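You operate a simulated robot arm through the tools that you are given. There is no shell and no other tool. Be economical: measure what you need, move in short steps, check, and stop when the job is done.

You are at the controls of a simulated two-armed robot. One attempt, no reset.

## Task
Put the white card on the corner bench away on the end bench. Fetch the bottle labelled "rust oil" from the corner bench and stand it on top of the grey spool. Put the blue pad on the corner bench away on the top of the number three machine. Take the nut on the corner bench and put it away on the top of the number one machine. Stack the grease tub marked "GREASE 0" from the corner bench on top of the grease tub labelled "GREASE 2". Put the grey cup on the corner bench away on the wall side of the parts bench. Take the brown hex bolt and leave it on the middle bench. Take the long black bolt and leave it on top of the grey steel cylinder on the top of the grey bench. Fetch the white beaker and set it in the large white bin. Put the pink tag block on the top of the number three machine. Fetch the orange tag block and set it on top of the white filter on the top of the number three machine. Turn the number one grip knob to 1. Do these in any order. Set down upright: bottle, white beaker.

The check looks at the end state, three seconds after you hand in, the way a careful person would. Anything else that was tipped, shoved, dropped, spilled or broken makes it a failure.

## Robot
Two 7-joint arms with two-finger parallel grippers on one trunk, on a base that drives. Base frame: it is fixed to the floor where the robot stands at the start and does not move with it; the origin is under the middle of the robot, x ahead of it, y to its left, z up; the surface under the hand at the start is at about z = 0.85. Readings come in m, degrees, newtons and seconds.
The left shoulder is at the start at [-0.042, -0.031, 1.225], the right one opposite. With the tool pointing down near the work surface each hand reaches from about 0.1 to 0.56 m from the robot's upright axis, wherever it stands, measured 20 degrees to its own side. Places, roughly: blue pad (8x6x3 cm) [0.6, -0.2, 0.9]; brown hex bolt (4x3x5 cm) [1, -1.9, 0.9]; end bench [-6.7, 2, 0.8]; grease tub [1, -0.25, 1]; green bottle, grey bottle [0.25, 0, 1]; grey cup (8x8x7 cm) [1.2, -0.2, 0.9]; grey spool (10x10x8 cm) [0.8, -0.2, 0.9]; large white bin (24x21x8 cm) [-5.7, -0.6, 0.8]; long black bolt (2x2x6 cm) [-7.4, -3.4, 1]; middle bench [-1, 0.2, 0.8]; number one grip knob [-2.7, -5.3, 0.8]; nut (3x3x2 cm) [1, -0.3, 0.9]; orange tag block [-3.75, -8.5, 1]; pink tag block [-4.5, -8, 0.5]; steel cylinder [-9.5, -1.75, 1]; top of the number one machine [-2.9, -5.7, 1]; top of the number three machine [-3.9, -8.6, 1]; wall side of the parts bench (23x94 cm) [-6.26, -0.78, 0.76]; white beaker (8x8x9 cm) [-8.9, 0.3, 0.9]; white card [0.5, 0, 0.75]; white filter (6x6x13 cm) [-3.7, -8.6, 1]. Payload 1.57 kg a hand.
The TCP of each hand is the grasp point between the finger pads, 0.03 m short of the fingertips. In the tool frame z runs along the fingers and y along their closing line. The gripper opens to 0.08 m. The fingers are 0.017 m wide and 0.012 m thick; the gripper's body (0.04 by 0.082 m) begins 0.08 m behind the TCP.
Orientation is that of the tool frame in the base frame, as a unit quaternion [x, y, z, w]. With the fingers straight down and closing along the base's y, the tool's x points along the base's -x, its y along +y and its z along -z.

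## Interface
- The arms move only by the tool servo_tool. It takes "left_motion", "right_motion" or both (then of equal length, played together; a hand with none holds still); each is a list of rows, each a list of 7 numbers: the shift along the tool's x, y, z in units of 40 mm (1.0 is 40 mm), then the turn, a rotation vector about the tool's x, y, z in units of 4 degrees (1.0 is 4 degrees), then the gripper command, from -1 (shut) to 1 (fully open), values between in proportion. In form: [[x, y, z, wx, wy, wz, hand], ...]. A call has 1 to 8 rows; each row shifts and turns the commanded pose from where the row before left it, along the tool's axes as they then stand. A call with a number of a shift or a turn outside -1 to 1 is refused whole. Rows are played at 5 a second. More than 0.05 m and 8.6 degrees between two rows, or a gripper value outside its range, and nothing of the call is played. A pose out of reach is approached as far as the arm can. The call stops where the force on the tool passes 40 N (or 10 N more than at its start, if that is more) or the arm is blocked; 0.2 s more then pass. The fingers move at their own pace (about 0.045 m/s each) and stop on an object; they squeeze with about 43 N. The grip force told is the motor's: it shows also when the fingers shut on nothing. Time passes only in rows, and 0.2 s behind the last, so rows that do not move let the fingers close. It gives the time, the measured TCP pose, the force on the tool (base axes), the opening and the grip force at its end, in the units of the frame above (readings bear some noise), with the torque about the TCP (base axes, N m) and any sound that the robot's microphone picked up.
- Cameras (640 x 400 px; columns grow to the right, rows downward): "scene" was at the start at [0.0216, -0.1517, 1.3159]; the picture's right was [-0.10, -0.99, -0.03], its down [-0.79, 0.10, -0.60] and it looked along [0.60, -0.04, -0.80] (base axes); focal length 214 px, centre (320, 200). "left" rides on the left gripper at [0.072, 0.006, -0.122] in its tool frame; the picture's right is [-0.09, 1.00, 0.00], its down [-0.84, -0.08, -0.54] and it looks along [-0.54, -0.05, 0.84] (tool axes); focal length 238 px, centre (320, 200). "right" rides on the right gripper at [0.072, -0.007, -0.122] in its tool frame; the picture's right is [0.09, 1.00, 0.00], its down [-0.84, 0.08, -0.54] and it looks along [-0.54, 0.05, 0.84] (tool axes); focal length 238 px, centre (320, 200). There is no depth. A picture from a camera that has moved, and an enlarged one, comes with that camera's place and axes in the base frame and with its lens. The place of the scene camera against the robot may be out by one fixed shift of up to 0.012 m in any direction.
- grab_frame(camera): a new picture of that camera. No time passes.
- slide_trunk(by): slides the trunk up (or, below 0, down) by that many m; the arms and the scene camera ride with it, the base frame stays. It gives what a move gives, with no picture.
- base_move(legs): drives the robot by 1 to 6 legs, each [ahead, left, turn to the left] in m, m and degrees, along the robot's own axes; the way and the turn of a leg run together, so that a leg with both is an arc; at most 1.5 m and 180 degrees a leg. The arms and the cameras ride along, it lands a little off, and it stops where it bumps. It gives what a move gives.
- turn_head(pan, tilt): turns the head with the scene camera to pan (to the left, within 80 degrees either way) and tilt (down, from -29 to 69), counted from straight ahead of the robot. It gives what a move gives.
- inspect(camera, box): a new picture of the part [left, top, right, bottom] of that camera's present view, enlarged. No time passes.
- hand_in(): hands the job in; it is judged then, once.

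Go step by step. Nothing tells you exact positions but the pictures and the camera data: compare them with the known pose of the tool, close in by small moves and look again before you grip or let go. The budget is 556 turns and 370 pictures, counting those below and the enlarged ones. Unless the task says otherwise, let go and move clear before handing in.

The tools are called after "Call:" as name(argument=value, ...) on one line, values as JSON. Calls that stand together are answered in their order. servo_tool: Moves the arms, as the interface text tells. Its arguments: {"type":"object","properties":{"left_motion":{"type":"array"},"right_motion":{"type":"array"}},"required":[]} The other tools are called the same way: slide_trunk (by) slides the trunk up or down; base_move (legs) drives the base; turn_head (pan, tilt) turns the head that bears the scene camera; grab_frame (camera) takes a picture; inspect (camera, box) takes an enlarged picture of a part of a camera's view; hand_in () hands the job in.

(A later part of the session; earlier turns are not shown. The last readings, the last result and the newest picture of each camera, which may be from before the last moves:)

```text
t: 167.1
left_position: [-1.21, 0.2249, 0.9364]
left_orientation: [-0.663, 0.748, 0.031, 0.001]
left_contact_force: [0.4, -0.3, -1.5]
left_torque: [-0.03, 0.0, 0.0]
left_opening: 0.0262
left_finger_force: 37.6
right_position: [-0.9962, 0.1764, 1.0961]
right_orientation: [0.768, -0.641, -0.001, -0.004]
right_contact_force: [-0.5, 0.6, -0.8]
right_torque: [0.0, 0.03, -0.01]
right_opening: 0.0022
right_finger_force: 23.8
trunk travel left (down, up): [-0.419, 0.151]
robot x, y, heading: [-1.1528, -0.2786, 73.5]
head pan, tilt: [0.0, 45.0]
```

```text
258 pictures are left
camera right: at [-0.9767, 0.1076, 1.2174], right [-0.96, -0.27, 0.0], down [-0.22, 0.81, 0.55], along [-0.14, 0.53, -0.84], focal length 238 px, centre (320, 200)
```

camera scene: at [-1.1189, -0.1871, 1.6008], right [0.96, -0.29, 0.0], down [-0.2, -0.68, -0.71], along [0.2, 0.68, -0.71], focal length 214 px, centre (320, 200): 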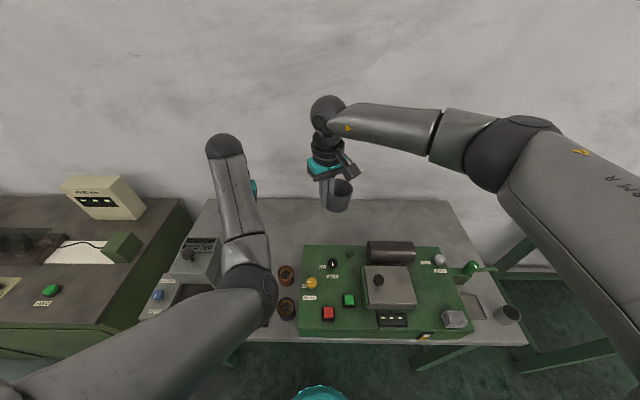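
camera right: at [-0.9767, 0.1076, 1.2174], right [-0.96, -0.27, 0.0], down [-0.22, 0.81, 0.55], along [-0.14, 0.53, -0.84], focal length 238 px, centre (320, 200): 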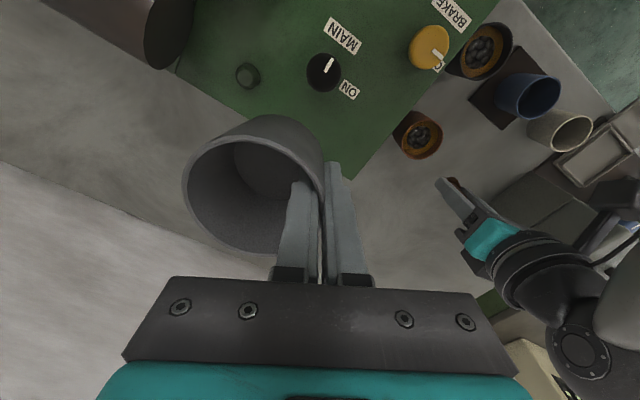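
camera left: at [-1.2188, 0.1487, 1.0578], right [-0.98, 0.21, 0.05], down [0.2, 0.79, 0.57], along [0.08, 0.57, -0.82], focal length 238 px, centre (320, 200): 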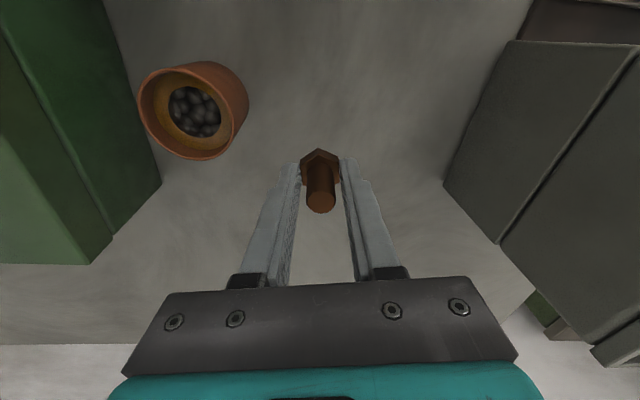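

Call:
servo_tool(left_motion=[[0, 0, 0.4, 0, 0, 0, -1], [0, 0, 0.4, 0, 0, 0, -1]])

Call:
servo_tool(left_motion=[[0, 0, 0.2, 0, 0, 0, -1], [0, 0, 0.15, 0, 0, 0, -1]])

Call:
inspect(camera="left", box=[240, 110, 400, 240])

```text
t: 167.7
left_position: [-1.2088, 0.2275, 0.9082]
left_orientation: [-0.663, 0.748, 0.031, 0.001]
left_contact_force: [-1.2, -0.3, -1.0]
left_torque: [0.02, 0.01, -0.03]
left_opening: 0.0265
left_finger_force: 37.4
right_position: [-0.9959, 0.1774, 1.0961]
right_orientation: [0.767, -0.641, -0.002, -0.004]
right_contact_force: [0.1, 0.4, -0.3]
right_torque: [0.01, 0.02, -0.02]
right_opening: 0.0023
right_finger_force: 23.6
trunk travel left (down, up): [-0.419, 0.151]
robot x, y, heading: [-1.1516, -0.2769, 73.5]
head pan, tilt: [0.0, 45.0]
```

```text
t: 168.3
left_position: [-1.2097, 0.2276, 0.8962]
left_orientation: [-0.663, 0.748, 0.032, 0.001]
left_contact_force: [0.4, -0.2, -1.9]
left_torque: [0.01, 0.02, 0.0]
left_opening: 0.0262
left_finger_force: 37.7
right_position: [-0.9955, 0.1775, 1.0972]
right_orientation: [0.766, -0.643, -0.002, -0.004]
right_contact_force: [-0.2, -0.2, -0.3]
right_torque: [0.02, 0.02, 0.01]
right_opening: 0.0021
right_finger_force: 24.8
trunk travel left (down, up): [-0.419, 0.151]
robot x, y, heading: [-1.1513, -0.2742, 73.7]
head pan, tilt: [0.0, 45.0]
```

```text
3.08 times, centred on (320, 175) of left
camera zoom: at [-1.2204, 0.1517, 1.0149], right [-0.98, 0.21, 0.05], down [0.2, 0.79, 0.57], along [0.08, 0.57, -0.82], focal length 733 px, centre (320, 277)
```

zoom: 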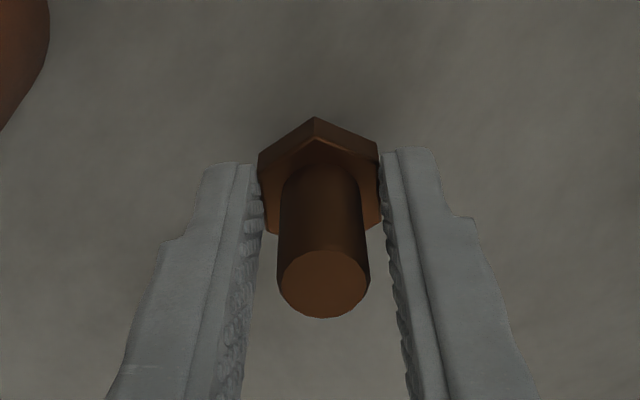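

Call:
servo_tool(left_motion=[[0, 0, 0.12, 0, 0, 0, -1], [0, 0, 0.12, 0, 0, 0, -1]])

Call:
servo_tool(left_motion=[[0, 0, 0.1, 0, 0, 0, -1]])

Call:
servo_tool(left_motion=[[0, 0, 0.1, 0, 0, 0, -1]])

```text
t: 168.9
left_position: [-1.2101, 0.2281, 0.8866]
left_orientation: [-0.663, 0.748, 0.032, 0.003]
left_contact_force: [0.3, -1.9, 3.7]
left_torque: [-0.03, -0.08, 0.02]
left_opening: 0.0263
left_finger_force: 37.4
right_position: [-0.9974, 0.1777, 1.0966]
right_orientation: [0.767, -0.641, -0.002, -0.004]
right_contact_force: [-0.3, -0.5, -1.0]
right_torque: [0.01, -0.02, 0.02]
right_opening: 0.0021
right_finger_force: 23.1
trunk travel left (down, up): [-0.419, 0.151]
robot x, y, heading: [-1.1471, -0.2756, 73.3]
head pan, tilt: [0.0, 45.0]
```

```text
t: 169.3
left_position: [-1.2108, 0.2287, 0.8856]
left_orientation: [-0.664, 0.747, 0.035, 0.003]
left_contact_force: [-2.5, -6.0, 22.2]
left_torque: [-0.36, 0.01, -0.02]
left_opening: 0.0266
left_finger_force: 38.2
right_position: [-0.9954, 0.1752, 1.0973]
right_orientation: [0.767, -0.641, -0.003, -0.005]
right_contact_force: [0.6, -0.1, 0.1]
right_torque: [0.0, 0.03, 0.02]
right_opening: 0.0025
right_finger_force: 23.1
trunk travel left (down, up): [-0.419, 0.151]
robot x, y, heading: [-1.1469, -0.2787, 73.4]
head pan, tilt: [0.0, 45.0]
```

```text
t: 169.7
left_position: [-1.2106, 0.231, 0.8813]
left_orientation: [-0.663, 0.748, 0.034, 0.004]
left_contact_force: [-1.4, -3.5, 28.6]
left_torque: [-0.26, -0.44, -0.04]
left_opening: 0.0262
left_finger_force: 36.8
right_position: [-0.9967, 0.1745, 1.0977]
right_orientation: [0.767, -0.642, -0.003, -0.005]
right_contact_force: [-0.3, 0.5, -0.2]
right_torque: [0.0, 0.02, 0.02]
right_opening: 0.0026
right_finger_force: 23.9
trunk travel left (down, up): [-0.419, 0.151]
robot x, y, heading: [-1.1454, -0.2749, 73.2]
head pan, tilt: [0.0, 45.0]
```

The bolt stands on the bench. I release it and rise.

Call:
servo_tool(left_motion=[[0, 0, -0.08, 0, 0, 0, -1], [0, 0, 0, 0, 0, 0, 0.3], [0, 0, 0, 0, 0, 0, 0.6], [0, 0, 0, 0, 0, 0, 0.6], [0, 0, -0.7, 0, 0, 0, 0.6], [0, 0, -1, 0, 0, 0, 0.6], [0, 0, -1, 0, 0, 0, 1]])

Call:
grab_frame(camera="left")

```text
t: 171.3
left_position: [-1.2056, 0.2239, 0.9892]
left_orientation: [-0.661, 0.75, 0.03, 0.002]
left_contact_force: [0.6, 0.2, 0.4]
left_torque: [0.0, -0.01, 0.01]
left_opening: 0.0799
left_finger_force: 0.0
right_position: [-0.9958, 0.176, 1.0964]
right_orientation: [0.767, -0.642, -0.003, -0.004]
right_contact_force: [0.6, 0.1, -0.9]
right_torque: [0.02, -0.01, 0.02]
right_opening: 0.002
right_finger_force: 24.0
trunk travel left (down, up): [-0.419, 0.151]
robot x, y, heading: [-1.1492, -0.2786, 73.4]
head pan, tilt: [0.0, 45.0]
```

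```text
256 pictures are left
camera left: at [-1.216, 0.1479, 1.1077], right [-0.98, 0.21, 0.05], down [0.2, 0.79, 0.57], along [0.08, 0.57, -0.82], focal length 238 px, centre (320, 200)
```

left: 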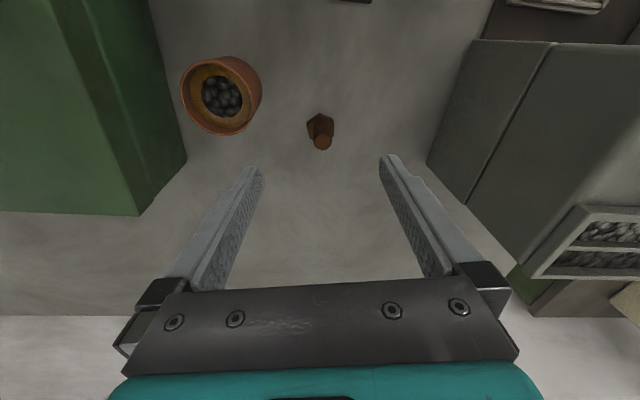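

The brown bolt is on the middle bench. Next the card with the left hand, from the corner bench's near end: I raise the trunk and drive around.

Call:
slide_trunk(by=0.12)

Call:
base_move(legs=[[-0.3, 0, 0], [0, -0.93, 0], [0, 0, -85.4], [0, 0.6, 0]])

Call:
turn_head(pan=10, tilt=45)

Call:
grab_frame(camera="scene")

```text
t: 172.8
left_position: [-1.2076, 0.2248, 1.108]
left_orientation: [-0.662, 0.749, 0.032, 0.001]
left_contact_force: [-0.3, -1.4, -0.9]
left_torque: [0.02, 0.02, 0.01]
left_opening: 0.0802
left_finger_force: 0.0
right_position: [-0.9964, 0.176, 1.2162]
right_orientation: [0.767, -0.642, -0.001, -0.004]
right_contact_force: [-1.2, -0.1, -0.6]
right_torque: [-0.03, -0.02, 0.03]
right_opening: 0.0024
right_finger_force: 23.6
trunk travel left (down, up): [-0.539, 0.031]
robot x, y, heading: [-1.1442, -0.2776, 73.1]
head pan, tilt: [0.0, 45.0]
```

```text
t: 186.0
left_position: [0.2594, -0.1215, 1.1091]
left_orientation: [-0.007, 1.0, 0.022, 0.021]
left_contact_force: [0.3, 0.4, 0.0]
left_torque: [0.02, 0.01, -0.01]
left_opening: 0.0803
left_finger_force: 0.1
right_position: [0.2406, -0.3373, 1.2156]
right_orientation: [-0.155, 0.988, -0.001, 0.003]
right_contact_force: [-0.3, -0.4, -0.8]
right_torque: [0.0, 0.02, 0.01]
right_opening: 0.0023
right_finger_force: 23.6
trunk travel left (down, up): [-0.539, 0.031]
robot x, y, heading: [-0.2301, -0.2471, -9.2]
head pan, tilt: [0.0, 45.0]
```

```text
t: 186.7
left_position: [0.2599, -0.122, 1.1084]
left_orientation: [-0.007, 0.999, 0.022, 0.022]
left_contact_force: [0.9, 0.5, -0.3]
left_torque: [0.0, -0.03, -0.01]
left_opening: 0.0799
left_finger_force: 0.1
right_position: [0.241, -0.3372, 1.217]
right_orientation: [-0.155, 0.988, -0.001, 0.005]
right_contact_force: [-0.1, -0.2, -0.6]
right_torque: [0.01, 0.03, -0.01]
right_opening: 0.0021
right_finger_force: 24.1
trunk travel left (down, up): [-0.539, 0.031]
robot x, y, heading: [-0.2305, -0.2476, -8.8]
head pan, tilt: [10.0, 45.0]
```

```text
255 pictures are left
camera scene: at [-0.1358, -0.245, 1.5908], right [0.02, -1.0, 0.0], down [-0.71, -0.01, -0.71], along [0.71, 0.01, -0.71], focal length 214 px, centre (320, 200)
```

scene: 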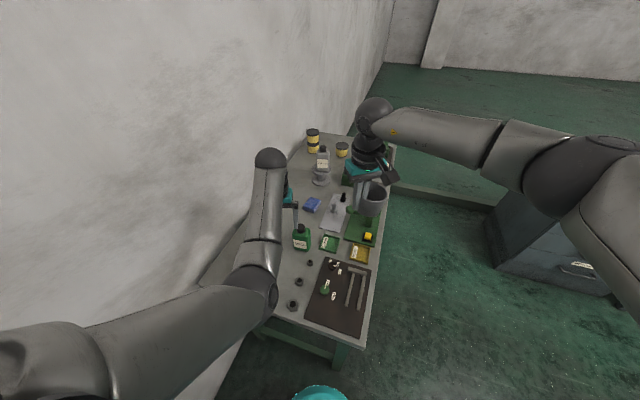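

Call:
base_move(legs=[[0.12, 0.1, 0]])

Call:
grab_frame(camera="left")

Call:
grab_frame(camera="scene")

```text
t: 188.1
left_position: [0.3941, -0.0428, 1.1075]
left_orientation: [-0.007, 0.999, 0.024, 0.022]
left_contact_force: [0.9, 0.8, -1.3]
left_torque: [-0.02, 0.05, -0.01]
left_opening: 0.0801
left_finger_force: 0.0
right_position: [0.3745, -0.2579, 1.2163]
right_orientation: [-0.155, 0.988, -0.001, 0.004]
right_contact_force: [0.3, 0.5, -0.7]
right_torque: [0.02, 0.03, -0.01]
right_opening: 0.0024
right_finger_force: 23.6
trunk travel left (down, up): [-0.539, 0.031]
robot x, y, heading: [-0.0973, -0.1679, -9.3]
head pan, tilt: [10.0, 45.0]
```

```text
254 pictures are left
camera left: at [0.3172, -0.0424, 1.2272], right [0.08, 1.0, 0.05], down [0.81, -0.09, 0.57], along [0.58, -0.01, -0.82], focal length 238 px, centre (320, 200)
```

left: 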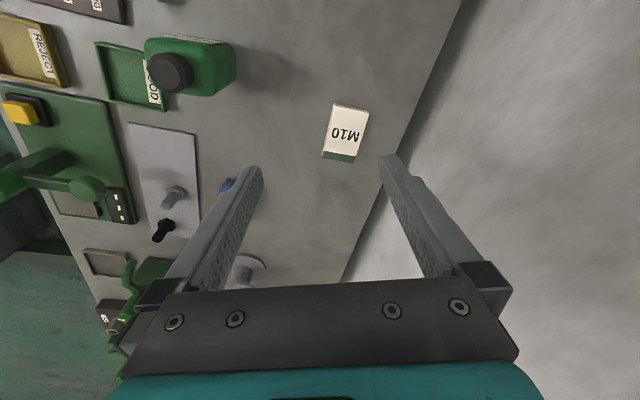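

```text
253 pictures are left
camera scene: at [-0.0015, -0.1645, 1.5908], right [0.02, -1.0, 0.0], down [-0.71, -0.01, -0.71], along [0.71, 0.01, -0.71], focal length 214 px, centre (320, 200)
```

scene: 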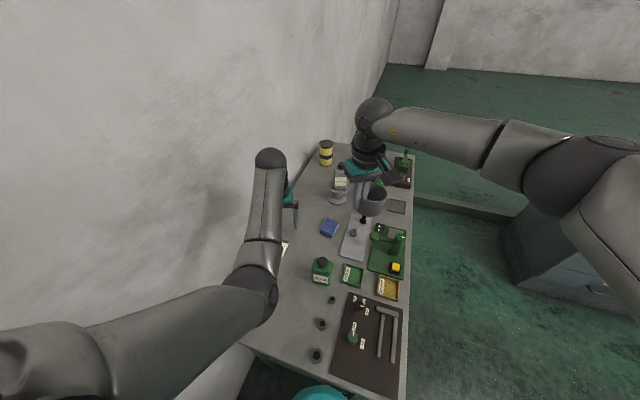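

The card is at (0.449, 0.002), aligned with the bench. I square and level the left hand over it.

Call:
servo_tool(left_motion=[[-0.35, 0.3, 0, 0.17, 0.16, 1, 1], [-0.35, 0.3, 0, 0.17, 0.16, 1, 1], [-0.35, 0.3, 0, 0.17, 0.16, 1, 1], [-0.35, 0.2, 0, 0.17, 0.16, 1, 1], [0, 0, 1, 0, 0, 0, 1], [0, 0, 1, 0, 0, 0, 1]])

Call:
slide_trunk(by=-0.08)

Call:
grab_frame(camera="left")

```text
t: 189.5
left_position: [0.4532, -0.0051, 1.0296]
left_orientation: [0.132, 0.991, 0.002, -0.002]
left_contact_force: [0.4, -0.8, -0.2]
left_torque: [0.01, -0.02, 0.05]
left_opening: 0.0799
left_finger_force: 0.1
right_position: [0.3747, -0.2585, 1.2169]
right_orientation: [-0.154, 0.988, -0.001, 0.004]
right_contact_force: [0.2, 0.0, 0.4]
right_torque: [-0.04, 0.01, 0.0]
right_opening: 0.0022
right_finger_force: 23.8
trunk travel left (down, up): [-0.539, 0.031]
robot x, y, heading: [-0.0996, -0.1691, -9.2]
head pan, tilt: [10.0, 45.0]
```

```text
t: 190.7
left_position: [0.4516, -0.0047, 0.9496]
left_orientation: [0.133, 0.991, 0.002, -0.004]
left_contact_force: [0.6, -0.4, -1.0]
left_torque: [0.01, 0.02, 0.0]
left_opening: 0.0797
left_finger_force: 0.0
right_position: [0.3733, -0.2592, 1.1361]
right_orientation: [-0.155, 0.988, -0.001, 0.004]
right_contact_force: [0.2, -0.5, -0.1]
right_torque: [0.05, -0.01, 0.01]
right_opening: 0.0019
right_finger_force: 23.8
trunk travel left (down, up): [-0.459, 0.111]
robot x, y, heading: [-0.0988, -0.1699, -9.0]
head pan, tilt: [10.0, 45.0]
```

```text
252 pictures are left
camera left: at [0.3856, 0.0197, 1.0723], right [0.35, 0.94, 0.0], down [0.79, -0.3, 0.54], along [0.5, -0.19, -0.84], focal length 238 px, centre (320, 200)
```

left: 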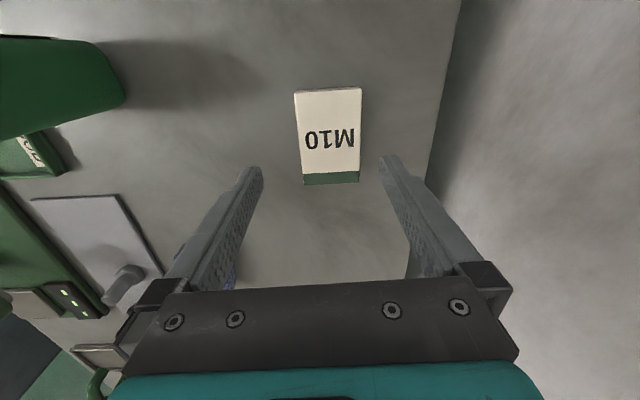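

Call:
servo_tool(left_motion=[[0.24, 0.21, 0.3, 0, 0, 0, 1], [0, 0, 0.6, 0, 0, 0, 1]])

Call:
grab_frame(camera="left")

```text
t: 191.3
left_position: [0.436, 0.0043, 0.9159]
left_orientation: [0.133, 0.991, 0.003, -0.004]
left_contact_force: [0.6, 0.0, 0.8]
left_torque: [0.01, -0.04, 0.0]
left_opening: 0.0799
left_finger_force: 0.1
left hand out of reach, approached as far as the arm can: row 2
right_position: [0.3743, -0.2574, 1.138]
right_orientation: [-0.155, 0.988, -0.001, 0.004]
right_contact_force: [0.1, -0.1, -1.5]
right_torque: [0.05, 0.03, -0.02]
right_opening: 0.002
right_finger_force: 23.9
trunk travel left (down, up): [-0.459, 0.111]
robot x, y, heading: [-0.0986, -0.1657, -8.8]
head pan, tilt: [10.0, 45.0]
```

```text
251 pictures are left
camera left: at [0.3695, 0.0293, 1.0395], right [0.35, 0.94, 0.0], down [0.79, -0.3, 0.53], along [0.5, -0.19, -0.84], focal length 238 px, centre (320, 200)
```

left: 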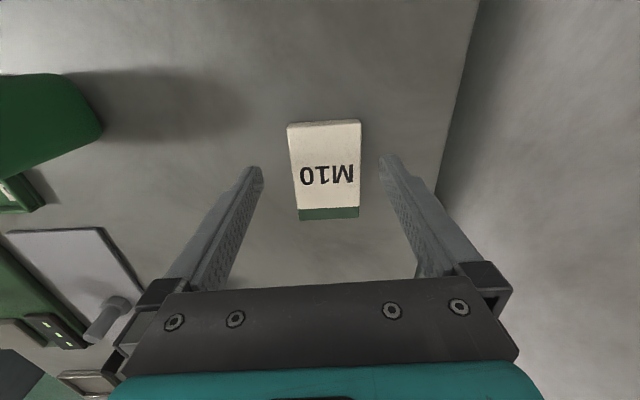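

Call:
slide_trunk(by=-0.03)

Call:
servo_tool(left_motion=[[-0.2, 0.11, 0, 0, 0, 0, 1], [0, 0, 0, 0, 0, 0, 1]])

Call:
grab_frame(camera="left")

```text
t: 192.0
left_position: [0.4349, 0.0055, 0.8872]
left_orientation: [0.133, 0.991, 0.002, -0.004]
left_contact_force: [0.1, -0.4, 0.2]
left_torque: [0.0, 0.0, 0.0]
left_opening: 0.0799
left_finger_force: 0.0
right_position: [0.3738, -0.2577, 1.1071]
right_orientation: [-0.155, 0.988, -0.001, 0.004]
right_contact_force: [-0.1, 0.2, -0.3]
right_torque: [-0.01, 0.01, -0.01]
right_opening: 0.002
right_finger_force: 23.8
trunk travel left (down, up): [-0.429, 0.141]
robot x, y, heading: [-0.1003, -0.1641, -9.2]
head pan, tilt: [10.0, 45.0]
```

```text
t: 192.6
left_position: [0.4372, 0.0059, 0.8886]
left_orientation: [0.132, 0.991, 0.0, -0.005]
left_contact_force: [-0.6, -1.3, 0.4]
left_torque: [0.02, 0.01, 0.02]
left_opening: 0.0798
left_finger_force: 0.1
left hand out of reach, approached as far as the arm can: row 1
right_position: [0.3748, -0.2581, 1.1068]
right_orientation: [-0.155, 0.988, -0.001, 0.005]
right_contact_force: [-0.6, 0.7, -0.3]
right_torque: [0.02, 0.01, -0.01]
right_opening: 0.0022
right_finger_force: 23.9
trunk travel left (down, up): [-0.429, 0.141]
robot x, y, heading: [-0.097, -0.1683, -9.0]
head pan, tilt: [10.0, 45.0]
```

```text
250 pictures are left
camera left: at [0.3717, 0.0308, 1.0126], right [0.35, 0.94, 0.0], down [0.79, -0.3, 0.53], along [0.5, -0.19, -0.85], focal length 238 px, centre (320, 200)
```

left: 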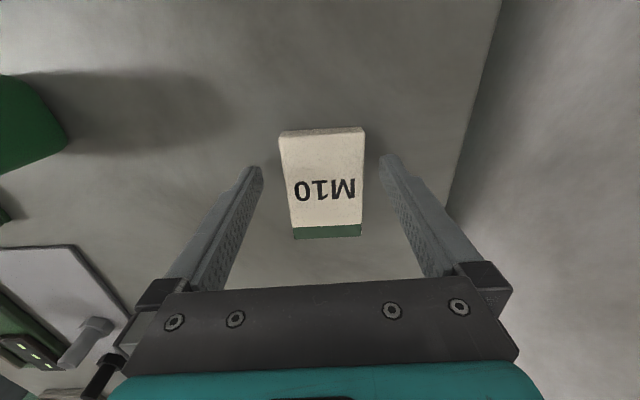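

The card lies between the fingertips. I close.

Call:
servo_tool(left_motion=[[0, 0, 0, 0, 0, 0, 0.2], [0, 0, 0, 0, 0, 0, -1], [0, 0, 0, 0, 0, 0, -1], [0, 0, 0, 0, 0, 0, -1]])

Call:
slide_trunk(by=0.12)

Call:
grab_frame(camera="left")

```text
t: 193.6
left_position: [0.4373, 0.0057, 0.8889]
left_orientation: [0.134, 0.991, 0.002, -0.004]
left_contact_force: [-0.2, 0.0, 0.4]
left_torque: [0.01, 0.0, -0.03]
left_opening: 0.0539
left_finger_force: 35.0
right_position: [0.3743, -0.2579, 1.1066]
right_orientation: [-0.154, 0.988, -0.001, 0.004]
right_contact_force: [-0.9, 0.0, 0.0]
right_torque: [-0.01, 0.02, 0.01]
right_opening: 0.0023
right_finger_force: 24.0
trunk travel left (down, up): [-0.429, 0.141]
robot x, y, heading: [-0.097, -0.1676, -8.8]
head pan, tilt: [10.0, 45.0]
```

```text
t: 195.1
left_position: [0.4376, 0.0055, 1.0095]
left_orientation: [0.133, 0.991, 0.001, -0.005]
left_contact_force: [0.4, -0.2, -0.6]
left_torque: [0.0, 0.01, 0.0]
left_opening: 0.0538
left_finger_force: 42.7
right_position: [0.3744, -0.2569, 1.2262]
right_orientation: [-0.155, 0.988, -0.001, 0.003]
right_contact_force: [-0.1, -0.4, 0.0]
right_torque: [0.01, 0.0, -0.02]
right_opening: 0.0023
right_finger_force: 23.9
trunk travel left (down, up): [-0.549, 0.021]
robot x, y, heading: [-0.0973, -0.169, -8.9]
head pan, tilt: [10.0, 45.0]
```

```text
249 pictures are left
camera left: at [0.3717, 0.0308, 1.1323], right [0.35, 0.94, 0.0], down [0.79, -0.3, 0.53], along [0.5, -0.19, -0.85], focal length 238 px, centre (320, 200)
```

left: 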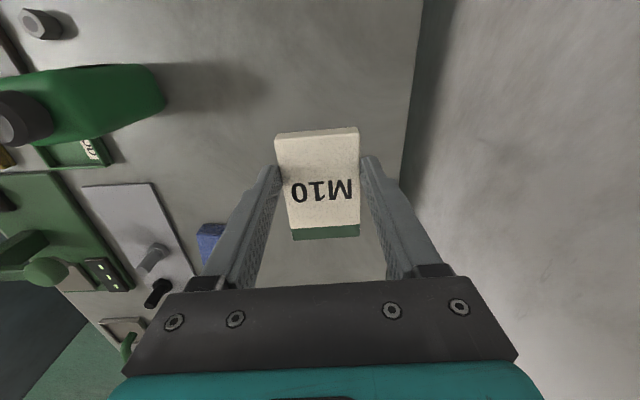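

The card is held. I lift the hand more, back out to the aisle and turn west.

Call:
servo_tool(left_motion=[[0, 0, -1, 0, 0, 0, -1], [0, 0, -1, 0, 0, 0, -1]])

Call:
base_move(legs=[[-0.16, -0.08, 0], [0, -0.65, 0], [0, 0, -100], [0, 0, -89]])

Call:
turn_head(pan=0, tilt=15)

Call:
grab_frame(camera="scene")

```text
t: 195.7
left_position: [0.4682, 0.003, 1.0752]
left_orientation: [0.133, 0.991, 0.002, -0.006]
left_contact_force: [0.5, 0.7, -0.2]
left_torque: [-0.02, -0.02, 0.02]
left_opening: 0.054
left_finger_force: 43.0
left hand out of reach, approached as far as the arm can: row 1, 2
right_position: [0.3735, -0.2585, 1.2267]
right_orientation: [-0.155, 0.988, 0.0, 0.004]
right_contact_force: [-0.1, 0.1, -0.6]
right_torque: [0.0, 0.0, -0.02]
right_opening: 0.0023
right_finger_force: 23.7
trunk travel left (down, up): [-0.549, 0.021]
robot x, y, heading: [-0.098, -0.1693, -9.0]
head pan, tilt: [10.0, 45.0]
```

```text
t: 208.5
left_position: [-0.9564, -0.9195, 1.0741]
left_orientation: [0.974, -0.226, 0.004, 0.001]
left_contact_force: [-0.5, -0.6, -0.8]
left_torque: [0.0, 0.0, -0.02]
left_opening: 0.0537
left_finger_force: 43.6
right_position: [-0.8147, -0.6802, 1.2263]
right_orientation: [0.998, 0.061, -0.003, -0.002]
right_contact_force: [-0.4, -0.1, -0.7]
right_torque: [-0.06, 0.01, 0.01]
right_opening: 0.0023
right_finger_force: 23.2
trunk travel left (down, up): [-0.549, 0.021]
robot x, y, heading: [-0.369, -0.8589, 160.1]
head pan, tilt: [10.0, 45.0]
```

```text
t: 209.4
left_position: [-0.9551, -0.919, 1.0743]
left_orientation: [0.974, -0.225, 0.005, 0.002]
left_contact_force: [-0.4, -0.6, -0.6]
left_torque: [-0.01, -0.04, 0.02]
left_opening: 0.0539
left_finger_force: 43.1
right_position: [-0.8148, -0.6809, 1.2266]
right_orientation: [0.998, 0.061, -0.003, -0.001]
right_contact_force: [-0.6, 0.7, -0.9]
right_torque: [-0.03, -0.02, -0.01]
right_opening: 0.0022
right_finger_force: 23.5
trunk travel left (down, up): [-0.549, 0.021]
robot x, y, heading: [-0.3692, -0.858, 160.4]
head pan, tilt: [0.0, 15.0]
```

```text
248 pictures are left
camera scene: at [-0.4624, -0.821, 1.6475], right [0.34, 0.94, 0.0], down [0.24, -0.09, -0.97], along [-0.91, 0.33, -0.26], focal length 214 px, centre (320, 200)
```

scene: 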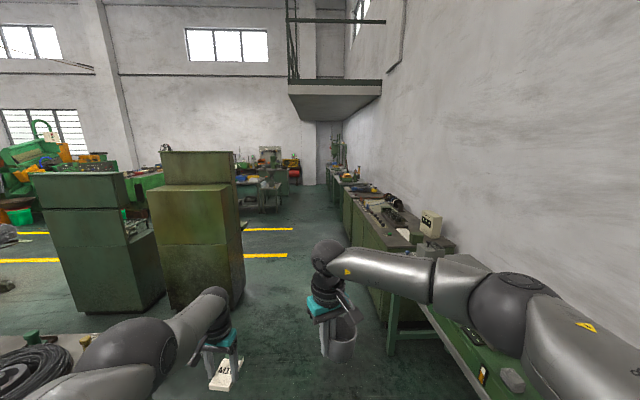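

The aisle west runs between the green cabinets and the wall benches. I drive 3 m along it and look again.

Call:
base_move(legs=[[1.5, 0, 1], [1.5, 0, 0]])

Call:
grab_frame(camera="scene")

```text
t: 224.2
left_position: [-3.8372, 0.1487, 1.0738]
left_orientation: [0.972, -0.237, 0.004, 0.003]
left_contact_force: [0.2, 0.1, -0.5]
left_torque: [0.03, -0.03, 0.01]
left_opening: 0.0539
left_finger_force: 42.9
right_position: [-3.6899, 0.3848, 1.2253]
right_orientation: [0.999, 0.049, -0.004, -0.002]
right_contact_force: [0.3, 0.0, 0.1]
right_torque: [-0.03, 0.0, 0.0]
right_opening: 0.0019
right_finger_force: 23.4
trunk travel left (down, up): [-0.549, 0.021]
robot x, y, heading: [-3.2505, 0.1966, 158.9]
head pan, tilt: [0.0, 15.0]
```

```text
247 pictures are left
camera scene: at [-3.341, 0.2365, 1.6476], right [0.36, 0.93, 0.0], down [0.24, -0.09, -0.97], along [-0.9, 0.35, -0.26], focal length 214 px, centre (320, 200)
```

scene: 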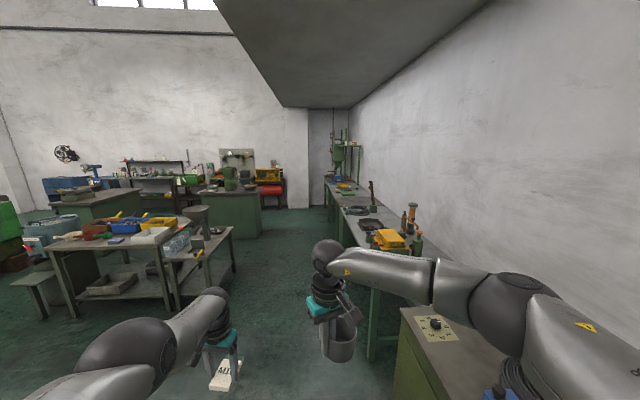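

I see the parts bench with bins to the left. I zoom in on it.

Call:
inspect(camera="scene", box=[0, 170, 280, 320])

Call:
inspect(camera="scene", box=[300, 120, 460, 270])

```text
2.29 times, centred on (140, 245) of scene
camera zoom: at [-3.341, 0.2365, 1.6476], right [0.36, 0.93, 0.0], down [0.24, -0.09, -0.97], along [-0.9, 0.35, -0.26], focal length 490 px, centre (731, 97)
```

zoom: 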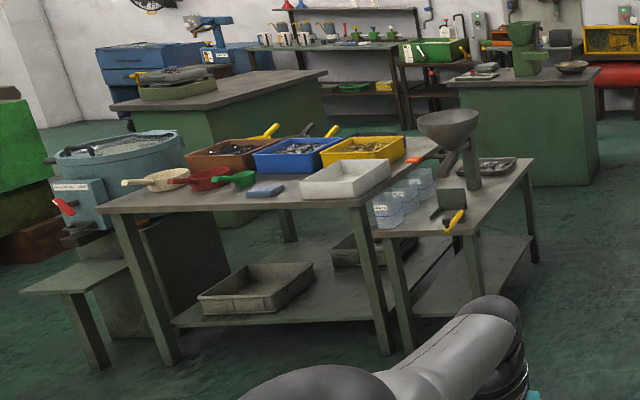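

```text
2.67 times, centred on (380, 195) of scene
camera zoom: at [-3.341, 0.2365, 1.6476], right [0.36, 0.93, 0.0], down [0.24, -0.09, -0.97], along [-0.9, 0.35, -0.26], focal length 572 px, centre (160, 213)
```

zoom: 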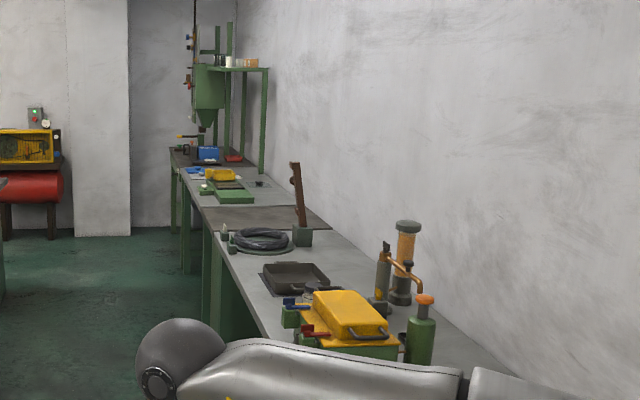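

The parts bench has the white bin at its near corner and a free strip behind the coloured bins on the far side. I go further along the aisle and look at it from the north.

Call:
base_move(legs=[[1.2, 0, 3], [1.2, 0, 0]])

Call:
turn_head(pan=75, tilt=25)

Call:
grab_frame(camera="scene")

Call:
turn_head(pan=10, tilt=25)

Call:
grab_frame(camera="scene")

```text
t: 236.1
left_position: [-6.149, 0.9204, 1.0751]
left_orientation: [0.975, -0.221, 0.006, 0.003]
left_contact_force: [-0.4, 0.0, -0.7]
left_torque: [-0.02, 0.01, 0.0]
left_opening: 0.0538
left_finger_force: 43.1
right_position: [-6.0104, 1.1607, 1.2258]
right_orientation: [0.998, 0.066, -0.004, -0.001]
right_contact_force: [-0.3, -0.3, -1.0]
right_torque: [-0.02, 0.0, 0.03]
right_opening: 0.002
right_finger_force: 24.0
trunk travel left (down, up): [-0.549, 0.021]
robot x, y, heading: [-5.5624, 0.9898, 160.6]
head pan, tilt: [0.0, 15.0]
```

```text
t: 237.6
left_position: [-6.15, 0.9198, 1.0746]
left_orientation: [0.975, -0.221, 0.005, 0.002]
left_contact_force: [0.5, 0.1, -0.8]
left_torque: [0.01, -0.02, -0.02]
left_opening: 0.0539
left_finger_force: 42.9
right_position: [-6.0112, 1.1601, 1.2261]
right_orientation: [0.998, 0.065, -0.004, -0.002]
right_contact_force: [0.0, 0.1, -1.3]
right_torque: [-0.06, -0.01, 0.03]
right_opening: 0.0023
right_finger_force: 23.7
trunk travel left (down, up): [-0.549, 0.021]
robot x, y, heading: [-5.5631, 0.9852, 161.0]
head pan, tilt: [75.0, 25.0]
```

```text
244 pictures are left
camera scene: at [-5.6207, 0.9163, 1.6314], right [-0.83, 0.56, 0.0], down [0.24, 0.35, -0.91], along [-0.51, -0.75, -0.42], focal length 214 px, centre (320, 200)
```

scene: 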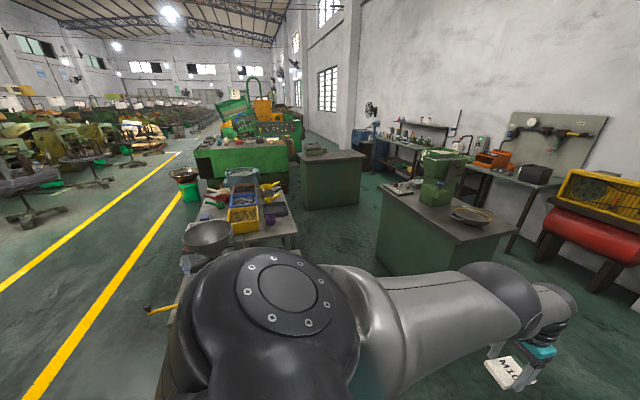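

```text
t: 239.0
left_position: [-6.1488, 0.9197, 1.0746]
left_orientation: [0.975, -0.222, 0.004, 0.002]
left_contact_force: [0.4, 0.3, -0.7]
left_torque: [0.03, -0.02, -0.01]
left_opening: 0.054
left_finger_force: 43.1
right_position: [-6.0104, 1.1607, 1.2265]
right_orientation: [0.998, 0.066, -0.003, -0.002]
right_contact_force: [-0.3, 0.3, -0.2]
right_torque: [0.0, -0.01, 0.02]
right_opening: 0.0021
right_finger_force: 23.1
trunk travel left (down, up): [-0.549, 0.021]
robot x, y, heading: [-5.5593, 0.9813, 160.7]
head pan, tilt: [10.0, 25.0]
```

```text
243 pictures are left
camera scene: at [-5.6596, 1.0071, 1.6314], right [0.16, 0.99, 0.0], down [0.42, -0.07, -0.91], along [-0.89, 0.15, -0.42], focal length 214 px, centre (320, 200)
```

scene: 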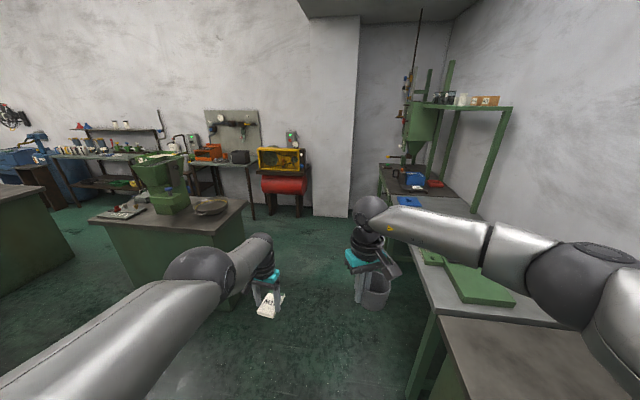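

The strip's north end is free to reach from the gap between the parts bench and the green-machine cabinet. I turn south and move in there.

Call:
base_move(legs=[[0, 0, 89], [0.72, -0.846, 0]])

Call:
turn_head(pan=20, tilt=35)

Call:
grab_frame(camera="scene")

```text
t: 248.4
left_position: [-6.5294, 0.015, 1.0738]
left_orientation: [0.847, 0.531, 0.006, -0.003]
left_contact_force: [0.5, -0.6, 0.4]
left_torque: [0.0, -0.01, 0.02]
left_opening: 0.0537
left_finger_force: 42.8
right_position: [-6.7692, 0.1555, 1.227]
right_orientation: [0.661, 0.75, -0.003, 0.001]
right_contact_force: [0.2, 0.4, -1.0]
right_torque: [-0.02, -0.03, 0.01]
right_opening: 0.0022
right_finger_force: 23.8
trunk travel left (down, up): [-0.549, 0.021]
robot x, y, heading: [-6.5982, 0.6049, -109.7]
head pan, tilt: [10.0, 25.0]
```

```text
t: 249.2
left_position: [-6.5292, 0.0156, 1.0753]
left_orientation: [0.847, 0.531, 0.005, -0.003]
left_contact_force: [-0.6, 0.1, -0.6]
left_torque: [0.01, -0.04, 0.01]
left_opening: 0.0537
left_finger_force: 43.5
right_position: [-6.7688, 0.1549, 1.227]
right_orientation: [0.661, 0.75, -0.003, 0.001]
right_contact_force: [-0.5, -0.1, -1.0]
right_torque: [0.03, 0.0, -0.02]
right_opening: 0.0024
right_finger_force: 23.9
trunk travel left (down, up): [-0.549, 0.021]
robot x, y, heading: [-6.5947, 0.6, -109.5]
head pan, tilt: [20.0, 35.0]
```

```text
242 pictures are left
camera scene: at [-6.592, 0.5069, 1.6157], right [-1.0, -0.01, 0.0], down [0.0, 0.57, -0.82], along [0.01, -0.82, -0.57], focal length 214 px, centre (320, 200)
```

scene: 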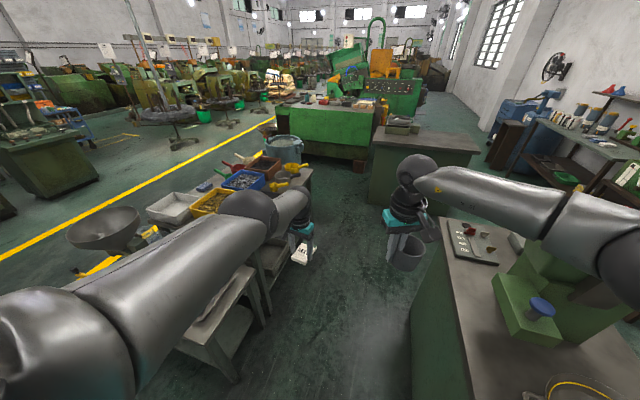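

Call:
inspect(camera="scene", box=[140, 120, 340, 270])

```text
2.67 times, centred on (240, 195) of scene
camera zoom: at [-6.592, 0.5069, 1.6157], right [-1.0, -0.01, 0.0], down [0.0, 0.57, -0.82], along [0.01, -0.82, -0.57], focal length 572 px, centre (533, 213)
```

zoom: 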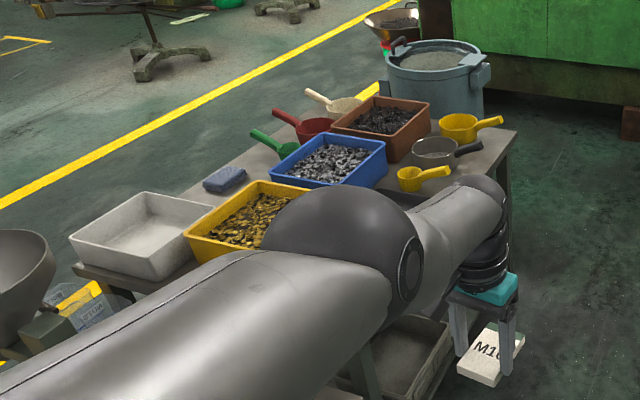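

Call:
base_move(legs=[[0.9, 0.3, 0], [0, 0, 95]])

Call:
turn_head(pan=-10, tilt=50)

Call:
grab_frame(camera="scene")

Call:
grab_frame(camera="right")

```text
t: 258.1
left_position: [-6.0209, -0.2711, 1.0749]
left_orientation: [0.198, 0.98, 0.002, -0.006]
left_contact_force: [-0.6, 0.4, -0.5]
left_torque: [0.02, 0.01, -0.04]
left_opening: 0.054
left_finger_force: 42.9
right_position: [-6.149, -0.5161, 1.2264]
right_orientation: [-0.088, 0.996, -0.002, 0.004]
right_contact_force: [0.1, 1.0, -0.6]
right_torque: [0.0, 0.0, 0.01]
right_opening: 0.0024
right_finger_force: 23.5
trunk travel left (down, up): [-0.549, 0.021]
robot x, y, heading: [-6.6069, -0.3621, -16.4]
head pan, tilt: [20.0, 35.0]
```

```text
t: 259.0
left_position: [-6.0214, -0.2693, 1.0744]
left_orientation: [0.198, 0.98, 0.003, -0.005]
left_contact_force: [-0.2, -0.1, -0.2]
left_torque: [-0.03, -0.03, -0.02]
left_opening: 0.054
left_finger_force: 43.5
right_position: [-6.1492, -0.5166, 1.2263]
right_orientation: [-0.088, 0.996, -0.001, 0.004]
right_contact_force: [0.9, -0.2, 0.2]
right_torque: [0.03, 0.02, 0.0]
right_opening: 0.0024
right_finger_force: 23.2
trunk travel left (down, up): [-0.549, 0.021]
robot x, y, heading: [-6.603, -0.3606, -16.7]
head pan, tilt: [-10.0, 50.0]
```

```text
240 pictures are left
camera scene: at [-6.5221, -0.3982, 1.5939], right [-0.45, -0.89, 0.0], down [-0.68, 0.34, -0.64], along [0.57, -0.29, -0.77], focal length 214 px, centre (320, 200)
```

scene: 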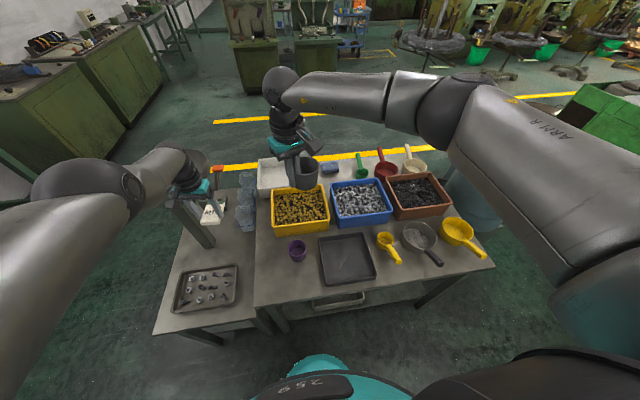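

```text
239 pictures are left
camera right: at [-6.2196, -0.5344, 1.3474], right [-0.27, 0.96, 0.0], down [0.81, 0.22, 0.55], along [0.53, 0.14, -0.84], focal length 238 px, centre (320, 200)
```

right: 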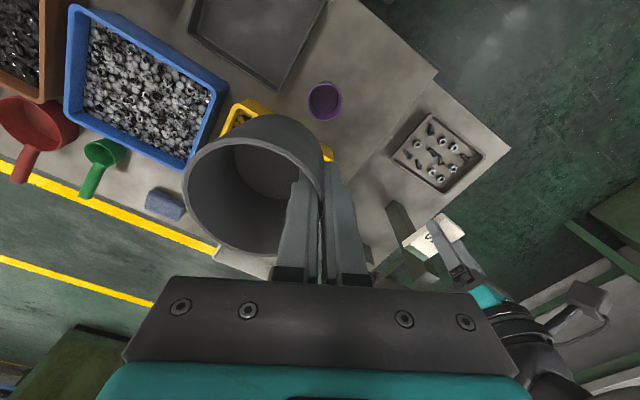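

Clear view now: free spot on the strip left of the purple cup near (-6.215, -0.43). I shift there with base and arm, then lower mostly by the right arm.

Call:
base_move(legs=[[-0.1, 0.05, 0]])

Call:
servo_tool(right_motion=[[-0.26, 0.53, 0.5, 0, 0, 0, -1], [-0.26, 0.52, 0.7, 0, 0, 0, -1], [0, 0, 1, 0, 0, 0, -1], [0, 0, 1, 0, 0, 0, -1], [0, 0, 1, 0, 0, 0, -1]])

Call:
slide_trunk(by=-0.08)

Call:
grab_frame(camera="right")

Call:
grab_frame(camera="scene")

```text
t: 260.2
left_position: [-6.098, -0.1943, 1.0741]
left_orientation: [0.199, 0.98, 0.002, -0.005]
left_contact_force: [-0.6, 1.2, -0.9]
left_torque: [0.0, -0.04, -0.03]
left_opening: 0.0541
left_finger_force: 42.9
right_position: [-6.2254, -0.439, 1.2266]
right_orientation: [-0.09, 0.996, -0.002, 0.004]
right_contact_force: [0.3, -0.1, -0.1]
right_torque: [-0.02, 0.01, 0.01]
right_opening: 0.0021
right_finger_force: 23.8
trunk travel left (down, up): [-0.549, 0.021]
robot x, y, heading: [-6.6826, -0.2902, -16.8]
head pan, tilt: [-10.0, 50.0]
```

```text
t: 261.4
left_position: [-6.0982, -0.1944, 1.074]
left_orientation: [0.199, 0.98, 0.002, -0.006]
left_contact_force: [0.0, -0.4, -0.5]
left_torque: [-0.03, -0.03, 0.01]
left_opening: 0.0539
left_finger_force: 43.2
right_position: [-6.213, -0.3927, 1.0558]
right_orientation: [-0.09, 0.996, -0.001, 0.004]
right_contact_force: [0.7, -0.7, 0.0]
right_torque: [0.03, 0.03, 0.02]
right_opening: 0.0022
right_finger_force: 24.5
trunk travel left (down, up): [-0.549, 0.021]
robot x, y, heading: [-6.6825, -0.2859, -16.4]
head pan, tilt: [-10.0, 50.0]
```

```text
t: 262.6
left_position: [-6.0983, -0.1945, 0.9952]
left_orientation: [0.199, 0.98, 0.002, -0.005]
left_contact_force: [0.5, 0.1, -0.3]
left_torque: [0.0, -0.02, -0.01]
left_opening: 0.0537
left_finger_force: 42.5
right_position: [-6.2136, -0.3946, 0.9766]
right_orientation: [-0.09, 0.996, -0.002, 0.005]
right_contact_force: [-0.7, 0.0, -0.5]
right_torque: [0.01, 0.02, 0.02]
right_opening: 0.0024
right_finger_force: 23.6
trunk travel left (down, up): [-0.469, 0.101]
robot x, y, heading: [-6.6837, -0.2892, -16.4]
head pan, tilt: [-10.0, 50.0]
```

```text
238 pictures are left
camera right: at [-6.2837, -0.4129, 1.0978], right [-0.27, 0.96, 0.0], down [0.81, 0.23, 0.55], along [0.53, 0.14, -0.84], focal length 238 px, centre (320, 200)
```

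right: 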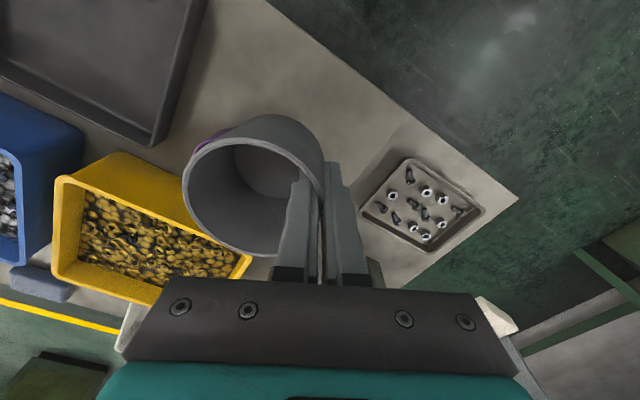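

```text
237 pictures are left
camera scene: at [-6.599, -0.3229, 1.514], right [-0.45, -0.89, 0.0], down [-0.69, 0.34, -0.64], along [0.58, -0.29, -0.77], focal length 214 px, centre (320, 200)
```

scene: 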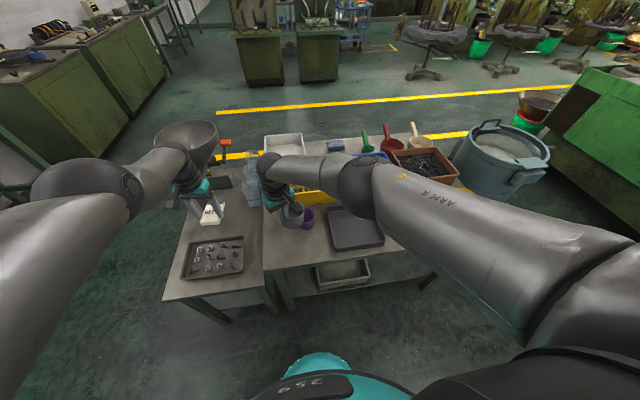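

Call:
servo_tool(right_motion=[[0.1, 0, 1, 0, 0, 0, -1], [0.1, 0, 1, 0, 0, 0, -1], [0, 0, 0.9, 0, 0, 0, -1]])

Call:
grab_frame(camera="right")

Call:
inspect(camera="scene", box=[200, 140, 400, 300])

```text
t: 263.4
left_position: [-6.0973, -0.1928, 0.9957]
left_orientation: [0.198, 0.98, 0.003, -0.006]
left_contact_force: [0.0, -0.1, -1.3]
left_torque: [-0.04, 0.04, -0.03]
left_opening: 0.0539
left_finger_force: 42.7
right_position: [-6.2387, -0.39, 0.9073]
right_orientation: [-0.089, 0.996, -0.001, 0.005]
right_contact_force: [0.7, 0.2, -0.9]
right_torque: [0.01, 0.0, 0.01]
right_opening: 0.0021
right_finger_force: 24.0
right hand out of reach, approached as far as the arm can: row 1, 2, 3
trunk travel left (down, up): [-0.469, 0.101]
robot x, y, heading: [-6.6828, -0.2859, -16.3]
head pan, tilt: [-10.0, 50.0]
```

```text
236 pictures are left
camera right: at [-6.3097, -0.4082, 1.0282], right [-0.27, 0.96, 0.0], down [0.8, 0.23, 0.55], along [0.53, 0.14, -0.84], focal length 238 px, centre (320, 200)
```

right: 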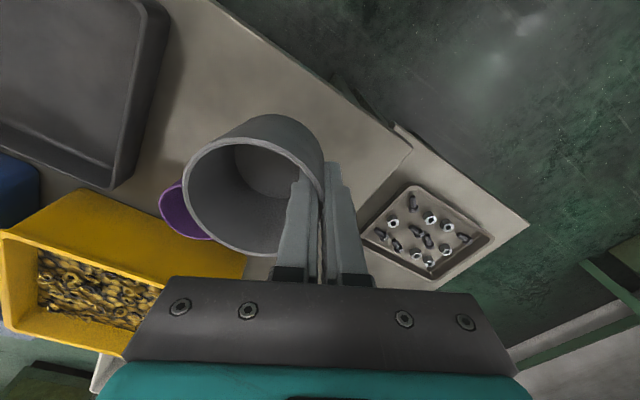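

```text
2.50 times, centred on (300, 220) of scene
camera zoom: at [-6.5986, -0.3225, 1.5139], right [-0.45, -0.89, 0.0], down [-0.69, 0.34, -0.64], along [0.57, -0.29, -0.77], focal length 536 px, centre (370, 150)
```

zoom: 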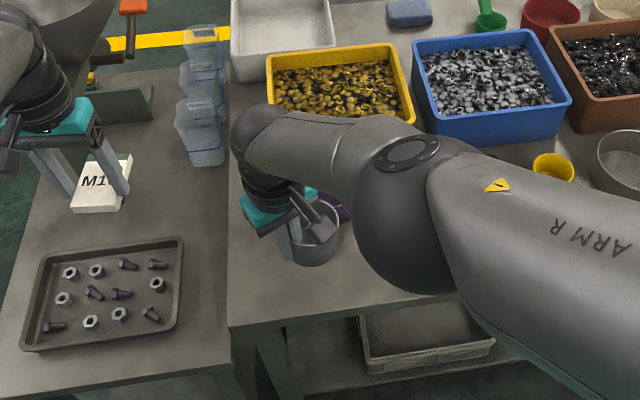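

The arm hits its lower limit; I move the base 4 cm ahead and lower the trunk in steps.

Call:
base_move(legs=[[0.045, 0, 0]])

Call:
slide_trunk(by=-0.07)

Call:
inspect(camera="scene", box=[200, 140, 400, 300])

Call:
grab_frame(camera="right")

```text
t: 264.3
left_position: [-6.054, -0.2078, 0.9943]
left_orientation: [0.199, 0.98, 0.002, -0.005]
left_contact_force: [-0.1, -0.3, -1.8]
left_torque: [0.03, 0.05, -0.03]
left_opening: 0.0538
left_finger_force: 42.7
right_position: [-6.1947, -0.4037, 0.9081]
right_orientation: [-0.089, 0.996, -0.001, 0.003]
right_contact_force: [0.4, 0.0, -1.1]
right_torque: [0.02, 0.03, 0.02]
right_opening: 0.0023
right_finger_force: 23.7
trunk travel left (down, up): [-0.469, 0.101]
robot x, y, heading: [-6.6389, -0.3032, -16.6]
head pan, tilt: [-10.0, 50.0]
```

```text
t: 265.4
left_position: [-6.0543, -0.2067, 0.9244]
left_orientation: [0.198, 0.98, 0.002, -0.005]
left_contact_force: [0.0, 0.4, -1.0]
left_torque: [0.02, -0.01, -0.03]
left_opening: 0.0539
left_finger_force: 43.0
right_position: [-6.1958, -0.4026, 0.8376]
right_orientation: [-0.089, 0.996, -0.001, 0.004]
right_contact_force: [-0.5, 0.3, 0.3]
right_torque: [0.07, 0.01, -0.03]
right_opening: 0.0022
right_finger_force: 23.5
trunk travel left (down, up): [-0.399, 0.171]
robot x, y, heading: [-6.6373, -0.3013, -16.7]
head pan, tilt: [-10.0, 50.0]
```

```text
2.50 times, centred on (300, 220) of scene
camera zoom: at [-6.5553, -0.3359, 1.444], right [-0.45, -0.89, 0.0], down [-0.69, 0.34, -0.64], along [0.58, -0.29, -0.77], focal length 536 px, centre (370, 150)
```

zoom: 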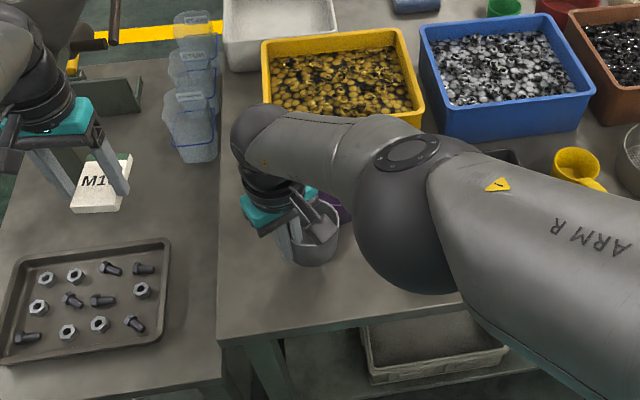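

```text
233 pictures are left
camera right: at [-6.2662, -0.4218, 0.9585], right [-0.27, 0.96, 0.0], down [0.81, 0.23, 0.55], along [0.53, 0.14, -0.84], focal length 238 px, centre (320, 200)
```

right: 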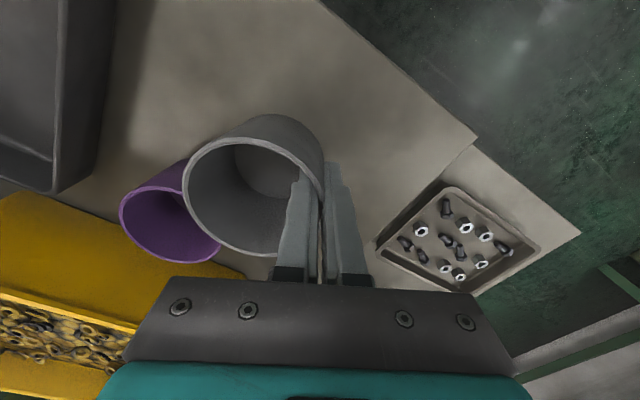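

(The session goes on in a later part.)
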